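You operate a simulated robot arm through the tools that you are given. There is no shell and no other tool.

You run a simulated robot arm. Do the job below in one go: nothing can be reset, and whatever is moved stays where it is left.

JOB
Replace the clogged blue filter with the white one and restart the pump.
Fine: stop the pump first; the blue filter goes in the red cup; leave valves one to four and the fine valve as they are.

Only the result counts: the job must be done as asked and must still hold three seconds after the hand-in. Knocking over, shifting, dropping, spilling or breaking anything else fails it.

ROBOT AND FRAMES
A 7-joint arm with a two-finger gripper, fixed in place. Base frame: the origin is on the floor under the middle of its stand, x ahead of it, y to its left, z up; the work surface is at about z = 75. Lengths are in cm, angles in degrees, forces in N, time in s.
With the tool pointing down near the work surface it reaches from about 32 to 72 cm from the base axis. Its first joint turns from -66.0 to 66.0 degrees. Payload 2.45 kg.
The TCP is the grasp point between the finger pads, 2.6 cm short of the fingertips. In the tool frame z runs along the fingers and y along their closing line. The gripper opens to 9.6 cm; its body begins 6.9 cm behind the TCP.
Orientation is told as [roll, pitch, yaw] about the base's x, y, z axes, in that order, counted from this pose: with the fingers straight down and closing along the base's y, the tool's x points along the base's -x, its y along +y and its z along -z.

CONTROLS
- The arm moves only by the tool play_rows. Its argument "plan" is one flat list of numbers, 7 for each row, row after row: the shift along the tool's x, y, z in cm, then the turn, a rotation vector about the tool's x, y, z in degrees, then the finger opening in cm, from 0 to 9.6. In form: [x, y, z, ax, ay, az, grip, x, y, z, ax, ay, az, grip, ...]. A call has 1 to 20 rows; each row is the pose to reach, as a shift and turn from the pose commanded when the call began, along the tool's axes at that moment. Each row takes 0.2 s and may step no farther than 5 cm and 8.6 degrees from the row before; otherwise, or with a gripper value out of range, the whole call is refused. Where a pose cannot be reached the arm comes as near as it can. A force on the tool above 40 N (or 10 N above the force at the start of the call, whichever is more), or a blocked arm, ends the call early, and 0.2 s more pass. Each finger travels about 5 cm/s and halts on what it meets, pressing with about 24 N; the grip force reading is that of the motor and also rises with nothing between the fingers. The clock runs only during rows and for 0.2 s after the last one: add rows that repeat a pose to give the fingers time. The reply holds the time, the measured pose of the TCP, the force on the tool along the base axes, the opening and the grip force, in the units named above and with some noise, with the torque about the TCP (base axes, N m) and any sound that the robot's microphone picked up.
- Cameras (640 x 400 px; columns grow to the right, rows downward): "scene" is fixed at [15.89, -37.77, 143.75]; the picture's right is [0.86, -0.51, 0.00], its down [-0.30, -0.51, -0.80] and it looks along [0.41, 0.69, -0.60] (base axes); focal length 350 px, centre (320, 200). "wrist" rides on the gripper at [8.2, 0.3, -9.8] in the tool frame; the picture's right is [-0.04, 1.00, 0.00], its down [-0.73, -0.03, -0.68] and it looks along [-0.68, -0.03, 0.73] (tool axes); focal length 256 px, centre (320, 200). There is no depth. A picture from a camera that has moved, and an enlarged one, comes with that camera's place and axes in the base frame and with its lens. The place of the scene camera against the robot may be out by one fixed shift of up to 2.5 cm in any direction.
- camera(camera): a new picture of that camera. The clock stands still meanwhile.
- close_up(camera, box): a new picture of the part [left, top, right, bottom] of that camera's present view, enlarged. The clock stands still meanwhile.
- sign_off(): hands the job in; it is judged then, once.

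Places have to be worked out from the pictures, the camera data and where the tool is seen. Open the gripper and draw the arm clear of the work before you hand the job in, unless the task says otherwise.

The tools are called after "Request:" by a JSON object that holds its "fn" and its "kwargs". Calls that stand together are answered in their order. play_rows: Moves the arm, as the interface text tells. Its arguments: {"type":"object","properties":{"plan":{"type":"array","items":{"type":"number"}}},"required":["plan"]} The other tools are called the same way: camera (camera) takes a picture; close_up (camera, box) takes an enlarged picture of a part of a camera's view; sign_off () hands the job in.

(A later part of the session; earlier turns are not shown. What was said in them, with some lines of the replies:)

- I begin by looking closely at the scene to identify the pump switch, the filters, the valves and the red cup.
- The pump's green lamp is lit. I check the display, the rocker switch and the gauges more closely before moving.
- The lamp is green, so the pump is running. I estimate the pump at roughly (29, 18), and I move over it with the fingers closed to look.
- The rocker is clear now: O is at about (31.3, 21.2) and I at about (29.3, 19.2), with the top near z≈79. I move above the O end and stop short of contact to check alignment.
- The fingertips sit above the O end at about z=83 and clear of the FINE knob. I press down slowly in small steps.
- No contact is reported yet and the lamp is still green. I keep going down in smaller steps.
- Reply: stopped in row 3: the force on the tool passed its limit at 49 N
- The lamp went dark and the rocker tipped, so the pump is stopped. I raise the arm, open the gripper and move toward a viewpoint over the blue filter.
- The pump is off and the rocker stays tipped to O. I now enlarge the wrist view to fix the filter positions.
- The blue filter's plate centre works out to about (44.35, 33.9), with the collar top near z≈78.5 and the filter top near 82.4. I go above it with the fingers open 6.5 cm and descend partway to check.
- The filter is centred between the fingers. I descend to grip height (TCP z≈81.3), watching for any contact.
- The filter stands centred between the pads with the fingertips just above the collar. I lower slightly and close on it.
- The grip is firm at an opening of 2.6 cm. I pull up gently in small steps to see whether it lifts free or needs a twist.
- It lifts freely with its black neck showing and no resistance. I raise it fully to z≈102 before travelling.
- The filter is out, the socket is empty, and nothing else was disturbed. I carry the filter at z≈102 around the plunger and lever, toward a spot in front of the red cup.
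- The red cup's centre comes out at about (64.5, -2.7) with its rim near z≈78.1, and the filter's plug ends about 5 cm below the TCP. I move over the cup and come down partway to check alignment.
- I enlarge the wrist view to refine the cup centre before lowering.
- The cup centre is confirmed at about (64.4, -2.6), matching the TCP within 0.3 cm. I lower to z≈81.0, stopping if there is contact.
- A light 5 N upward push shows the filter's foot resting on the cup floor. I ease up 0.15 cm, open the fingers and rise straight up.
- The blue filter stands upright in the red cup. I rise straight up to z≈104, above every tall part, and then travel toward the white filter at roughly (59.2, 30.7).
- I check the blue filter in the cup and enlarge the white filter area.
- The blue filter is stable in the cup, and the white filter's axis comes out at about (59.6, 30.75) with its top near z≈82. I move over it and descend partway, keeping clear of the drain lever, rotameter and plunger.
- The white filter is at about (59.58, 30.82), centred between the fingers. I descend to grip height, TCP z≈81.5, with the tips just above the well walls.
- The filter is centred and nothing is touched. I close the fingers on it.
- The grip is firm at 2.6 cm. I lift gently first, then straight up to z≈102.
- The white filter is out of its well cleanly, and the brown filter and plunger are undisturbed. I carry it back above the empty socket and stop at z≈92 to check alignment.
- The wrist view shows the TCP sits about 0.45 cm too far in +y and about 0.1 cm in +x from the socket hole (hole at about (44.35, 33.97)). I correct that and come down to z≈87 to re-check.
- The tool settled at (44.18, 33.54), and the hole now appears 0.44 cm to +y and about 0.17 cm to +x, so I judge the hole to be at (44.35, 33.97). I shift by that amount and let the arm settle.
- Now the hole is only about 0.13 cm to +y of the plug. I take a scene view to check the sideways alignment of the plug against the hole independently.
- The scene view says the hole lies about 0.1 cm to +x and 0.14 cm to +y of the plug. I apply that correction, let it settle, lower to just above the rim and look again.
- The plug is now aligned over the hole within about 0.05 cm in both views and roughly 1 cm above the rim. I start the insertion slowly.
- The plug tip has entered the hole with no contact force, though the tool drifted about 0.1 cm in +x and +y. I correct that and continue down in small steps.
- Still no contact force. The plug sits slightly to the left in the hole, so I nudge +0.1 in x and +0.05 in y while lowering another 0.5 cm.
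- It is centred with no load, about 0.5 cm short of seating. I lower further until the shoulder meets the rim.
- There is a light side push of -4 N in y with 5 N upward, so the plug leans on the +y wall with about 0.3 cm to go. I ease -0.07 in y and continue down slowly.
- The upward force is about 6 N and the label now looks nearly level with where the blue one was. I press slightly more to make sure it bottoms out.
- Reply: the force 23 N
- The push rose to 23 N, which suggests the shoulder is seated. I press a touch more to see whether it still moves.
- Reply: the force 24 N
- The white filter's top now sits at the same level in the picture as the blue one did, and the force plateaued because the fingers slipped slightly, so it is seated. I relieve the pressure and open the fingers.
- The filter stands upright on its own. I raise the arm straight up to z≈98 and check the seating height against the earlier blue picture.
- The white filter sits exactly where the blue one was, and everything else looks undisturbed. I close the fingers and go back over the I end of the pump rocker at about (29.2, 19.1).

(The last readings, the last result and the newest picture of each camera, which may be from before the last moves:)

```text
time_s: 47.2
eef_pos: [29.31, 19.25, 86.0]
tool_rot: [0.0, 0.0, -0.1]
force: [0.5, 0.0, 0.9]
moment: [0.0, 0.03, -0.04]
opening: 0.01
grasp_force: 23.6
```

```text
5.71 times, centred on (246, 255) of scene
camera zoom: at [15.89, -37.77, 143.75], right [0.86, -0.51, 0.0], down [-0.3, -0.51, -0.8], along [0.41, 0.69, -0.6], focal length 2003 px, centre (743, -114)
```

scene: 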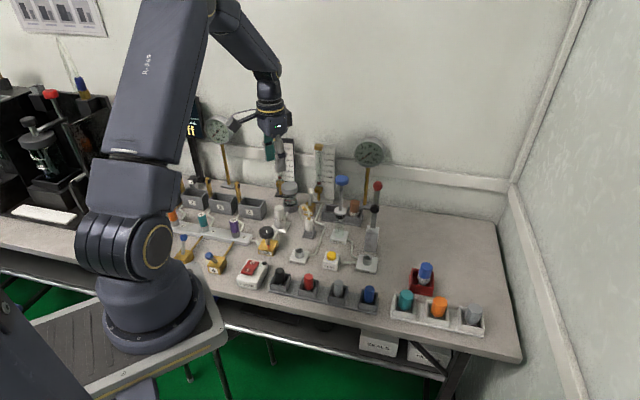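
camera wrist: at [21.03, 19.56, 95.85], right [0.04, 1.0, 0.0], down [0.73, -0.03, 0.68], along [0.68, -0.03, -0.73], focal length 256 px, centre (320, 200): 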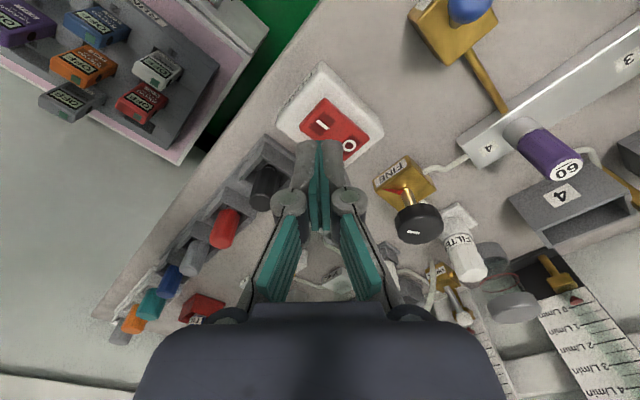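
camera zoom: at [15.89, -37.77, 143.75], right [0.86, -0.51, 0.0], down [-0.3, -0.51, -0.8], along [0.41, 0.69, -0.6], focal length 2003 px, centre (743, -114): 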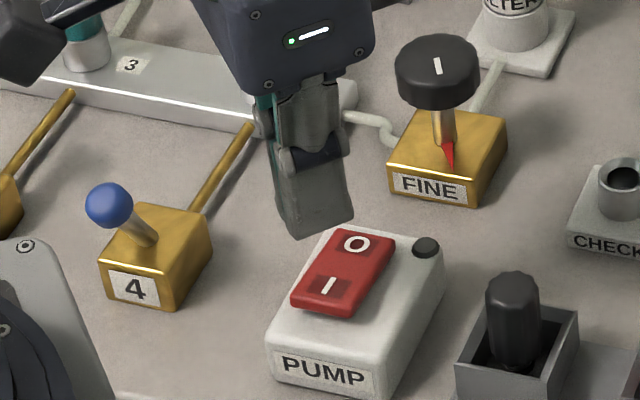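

The fingertips are over the I end (I label at about (29.3, 19.35)). I shift slightly outward along the rocker and come down carefully.

Request:
{"fn": "play_rows", "kwargs": {"plan": [0.2, -0.15, 1.5, 0, 0, 0, 0, 0.2, -0.15, 2.6, 0, 0, 0, 0, 0.2, -0.15, 3.2, 0, 0, 0, 0, 0.2, -0.15, 3.5, 0, 0, 0, 0, 0.2, -0.15, 3.8, 0, 0, 0, 0, 0.2, -0.15, 4.0, 0, 0, 0, 0, 0.2, -0.15, 4.2, 0, 0, 0, 0, 0.2, -0.15, 4.4, 0, 0, 0, 0, 0.2, -0.15, 4.6, 0, 0, 0, 0]}}

Request:
{"fn": "close_up", "kwargs": {"camera": "scene", "box": [206, 230, 302, 290]}}

```text
time_s: 49.2
eef_pos: [28.84, 19.08, 81.52]
tool_rot: [0.1, 0.0, 0.0]
force: [0.4, -1.4, 3.9]
moment: [0.01, -0.06, -0.04]
opening: 0.0
grasp_force: 24.0
```

```text
6.67 times, centred on (254, 260) of scene
camera zoom: at [15.88, -37.77, 143.75], right [0.86, -0.51, 0.0], down [-0.3, -0.51, -0.8], along [0.41, 0.69, -0.6], focal length 2336 px, centre (760, -200)
```

zoom: 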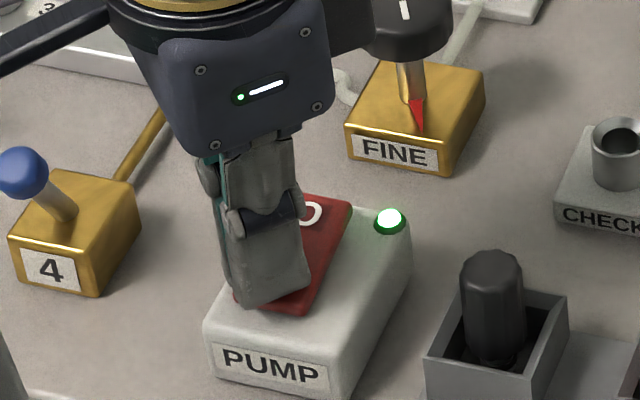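

The lamp is green again. I press a touch more to be sure the rocker latches, then raise the arm.

Request:
{"fn": "play_rows", "kwargs": {"plan": [0, 0, 0.1, 0, 0, 0, 0, 0, 0, 0.2, 0, 0, 0, 0, 0, 0, 0.2, 0, 0, 0, 0]}}

Request:
{"fn": "play_rows", "kwargs": {"plan": [0, 0, -2, 0, 0, 0, 0, 0, 0, -6, 0, 0, 0, 0, 0, 0, -10, 0, 0, 0, 0, 0, 0, -14, 0, 0, 0, 0, 0, 0, -19, 0, 0, 0, 0, 0, 0, -19, 0, 0, 0, 0, 0, 0, -19, 0, 0, 0, 0]}}

Request:
{"fn": "camera", "kwargs": {"camera": "scene"}}

Request:
{"fn": "close_up", "kwargs": {"camera": "scene", "box": [206, 230, 302, 290]}}

Request:
{"fn": "close_up", "kwargs": {"camera": "scene", "box": [256, 120, 416, 220]}}

```text
time_s: 49.7
eef_pos: [28.9, 19.1, 81.57]
tool_rot: [0.2, -0.1, 0.1]
force: [-2.5, -1.7, 18.3]
moment: [0.05, -0.16, -0.01]
opening: 0.0
grasp_force: 24.5
stopped in row 2: the force on the tool passed its limit at 46 N (the readings are from after the stop); the commanded pose is now the measured one
```

```text
time_s: 51.3
eef_pos: [28.78, 19.12, 100.52]
tool_rot: [0.1, -0.2, 0.0]
force: [0.1, -0.2, 0.1]
moment: [0.01, 0.01, 0.0]
opening: 0.01
grasp_force: 23.7
```

```text
taken
```

scene: 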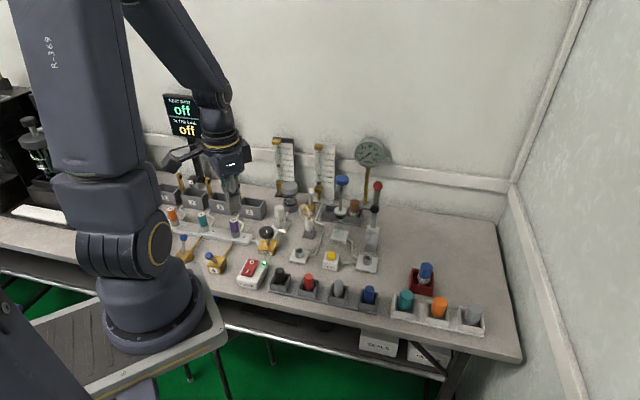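

```text
6.67 times, centred on (254, 260) of scene
camera zoom: at [15.89, -37.77, 143.75], right [0.86, -0.51, 0.0], down [-0.3, -0.51, -0.8], along [0.41, 0.69, -0.6], focal length 2336 px, centre (760, -200)
```

zoom: 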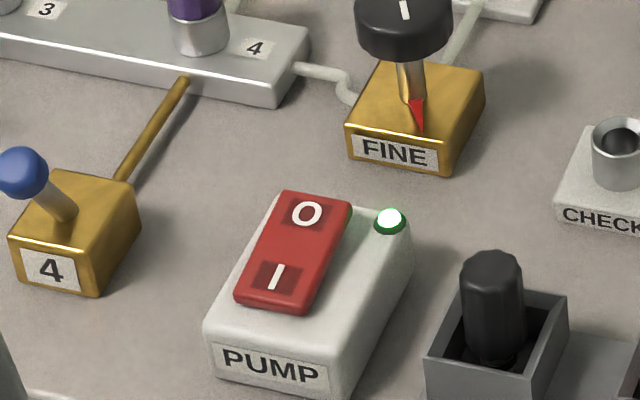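

```text
4.00 times, centred on (336, 170) of scene
camera zoom: at [15.89, -37.77, 143.75], right [0.86, -0.51, 0.0], down [-0.3, -0.51, -0.8], along [0.41, 0.69, -0.6], focal length 1402 px, centre (256, 320)
```

zoom: 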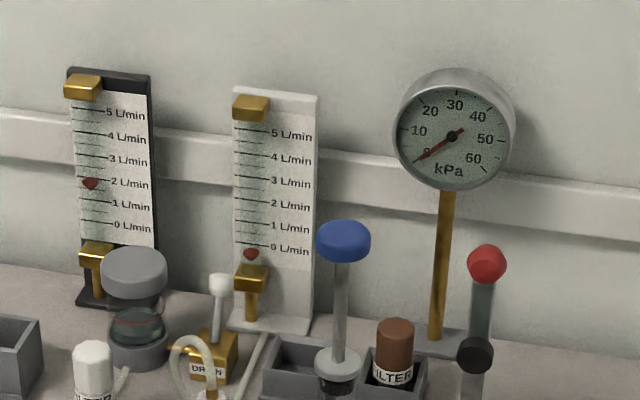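

The pump runs with the rocker latched on I, and the flow meter now reads nearly 2 L/min, so flow through the new filter is restored. I open the gripper and draw the arm back near its starting pose.

Request:
{"fn": "play_rows", "kwargs": {"plan": [-1.5, -2, -3, 0, 0, 0, 1, -3, -4, -6, 0, 0, 0, 3, -5, -6.5, -9, 0, 0, 0, 5, -5.5, -7, -10, 0, 0, 0, 7, -5.5, -7, -10, 0, 0, 0, 9, -5.5, -7, -10, 0, 0, 0, 9.6, -5.5, -7, -10, 0, 0, 0, 9.6, -5.5, -7, -10, 0, 0, 0, 9.6]}}

Request:
{"fn": "camera", "kwargs": {"camera": "scene"}}

Request:
{"fn": "camera", "kwargs": {"camera": "wrist"}}

Request:
{"fn": "close_up", "kwargs": {"camera": "scene", "box": [140, 140, 300, 240]}}

Request:
{"fn": "close_up", "kwargs": {"camera": "scene", "box": [230, 200, 390, 300]}}

Request:
{"fn": "close_up", "kwargs": {"camera": "scene", "box": [340, 250, 500, 350]}}

Request:
{"fn": "close_up", "kwargs": {"camera": "scene", "box": [150, 200, 246, 280]}}

```text
time_s: 53.1
eef_pos: [34.39, 12.25, 110.5]
tool_rot: [0.1, -0.1, -0.1]
force: [0.0, -0.1, -0.6]
moment: [0.0, -0.01, -0.02]
opening: 9.61
grasp_force: 0.0
```

```text
taken
```

scene: 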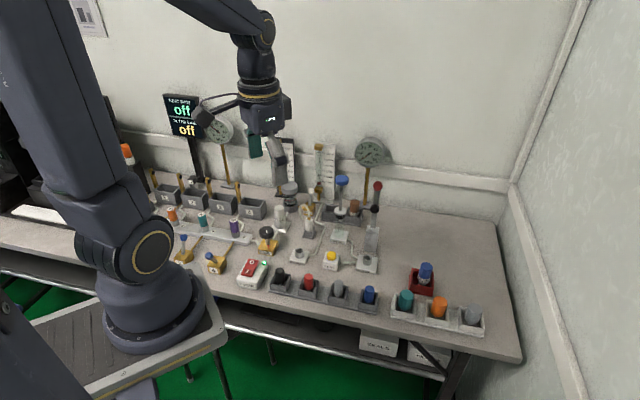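

```text
taken
camera wrist: at [26.0, 12.56, 120.29], right [0.04, 1.0, 0.0], down [0.73, -0.03, 0.68], along [0.68, -0.03, -0.73], focal length 256 px, centre (320, 200)
```

wrist: 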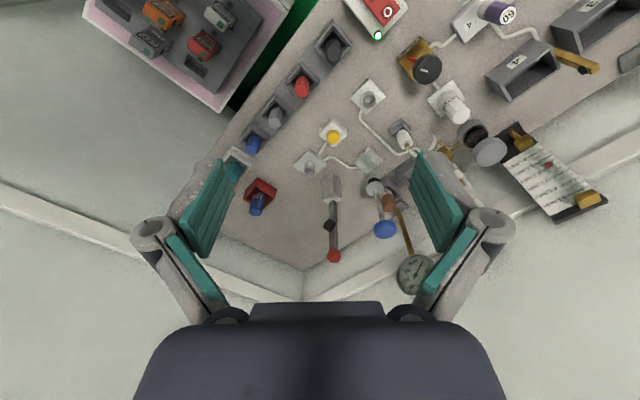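

```text
4.00 times, centred on (220, 190) of scene
camera zoom: at [15.89, -37.77, 143.75], right [0.86, -0.51, 0.0], down [-0.3, -0.51, -0.8], along [0.41, 0.69, -0.6], focal length 1402 px, centre (720, 240)
```

zoom: 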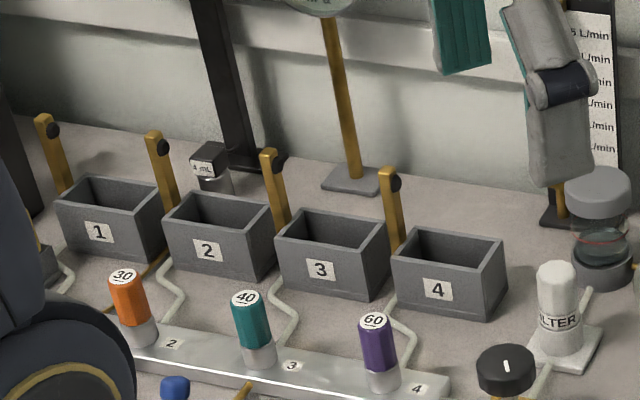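

```text
4.00 times, centred on (310, 250) of scene
camera zoom: at [15.89, -37.77, 143.75], right [0.86, -0.51, 0.0], down [-0.3, -0.51, -0.8], along [0.41, 0.69, -0.6], focal length 1402 px, centre (360, 0)
```

zoom: 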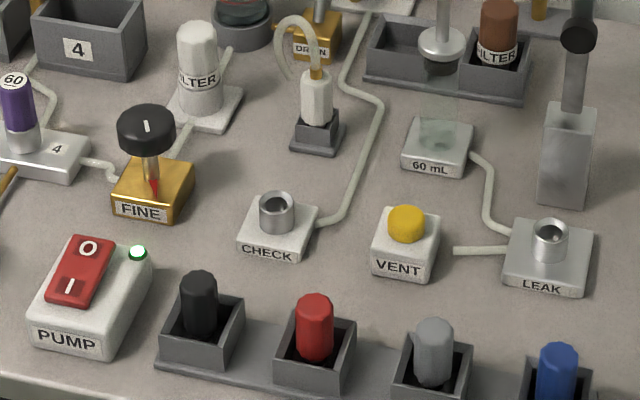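

```text
4.00 times, centred on (420, 300) of scene
camera zoom: at [15.89, -37.77, 143.75], right [0.86, -0.51, 0.0], down [-0.3, -0.51, -0.8], along [0.41, 0.69, -0.6], focal length 1402 px, centre (-80, -200)
```

zoom: 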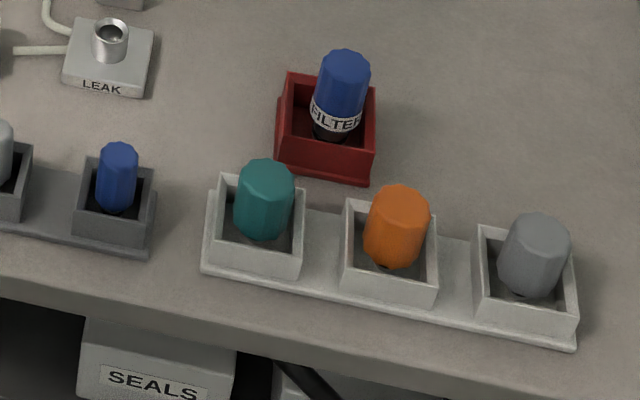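

```text
5.00 times, centred on (198, 240) of scene
camera zoom: at [15.89, -37.77, 143.75], right [0.86, -0.51, 0.0], down [-0.3, -0.51, -0.8], along [0.41, 0.69, -0.6], focal length 1752 px, centre (930, 0)
```

zoom: 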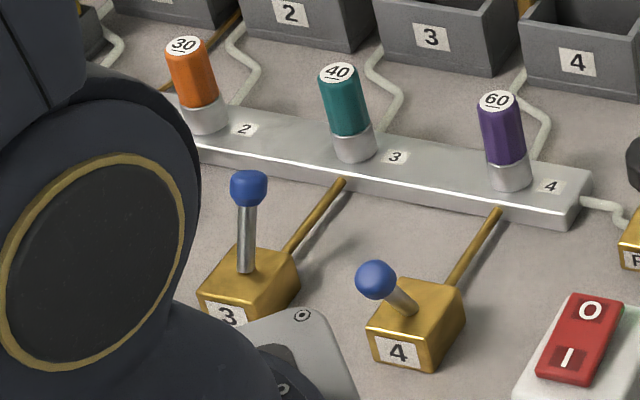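

Everything matches the starting layout apart from the swap. I take one last look at the flow meter and gauges to confirm that flow is steady.

Request:
{"fn": "close_up", "kwargs": {"camera": "wrist", "box": [420, 60, 620, 220]}}

Request:
{"fn": "close_up", "kwargs": {"camera": "scene", "box": [150, 85, 246, 145]}}

```text
2.50 times, centred on (520, 140) of wrist
camera zoom: at [26.0, 12.56, 120.29], right [0.04, 1.0, 0.0], down [0.73, -0.03, 0.68], along [0.68, -0.03, -0.73], focal length 640 px, centre (-180, 350)
```

zoom: 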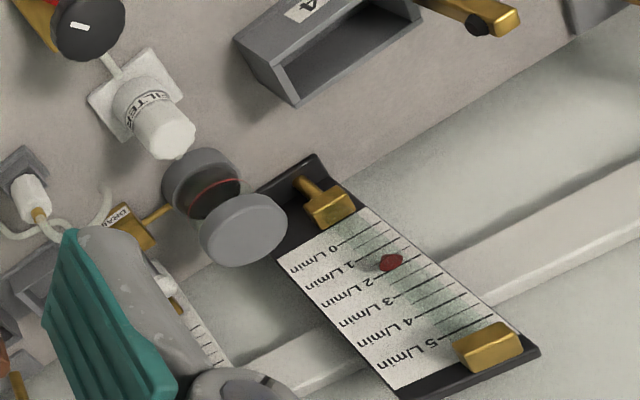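

```text
6.67 times, centred on (198, 115) of scene
camera zoom: at [15.89, -37.77, 143.75], right [0.86, -0.51, 0.0], down [-0.3, -0.51, -0.8], along [0.41, 0.69, -0.6], focal length 2336 px, centre (1133, 767)
```

zoom: 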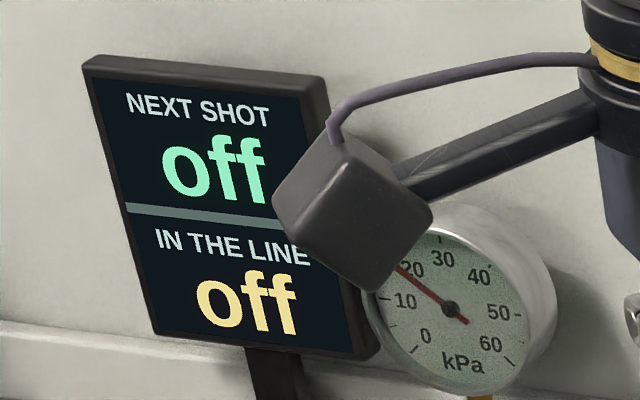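

The flow meter holds near 1.8 L/min with the pump running and the white filter seated. The blue filter is in the red cup, the valves look unchanged, the gripper is open and the arm is clear, so I hand the job in.

Request:
{"fn": "sign_off", "kwargs": {}}

```text
The job is handed in.
```

The white filter is in place of the clogged blue one and the pump is running again. The line flow meter reads about 1.8 L/min.

- **Pump:** I stopped it before touching the filters. I restarted it once the white filter was seated; the rocker is on I and the green lamp is lit.
- **Blue filter:** it stands upright in the red cup.
- **White filter:** it sits at the same height in the socket as the blue one did. I pressed it down to about 24 N, where the fingers began to slip on it.
- **Valves:** I didn't touch valves one to four or the fine valve. Valves three and four and the fine valve look unchanged in the last pictures; I didn't check one and two close up.
- **Everything else:** nothing else looks moved in the final pictures.

The gripper is open and the arm is back near its starting pose, clear of the work.
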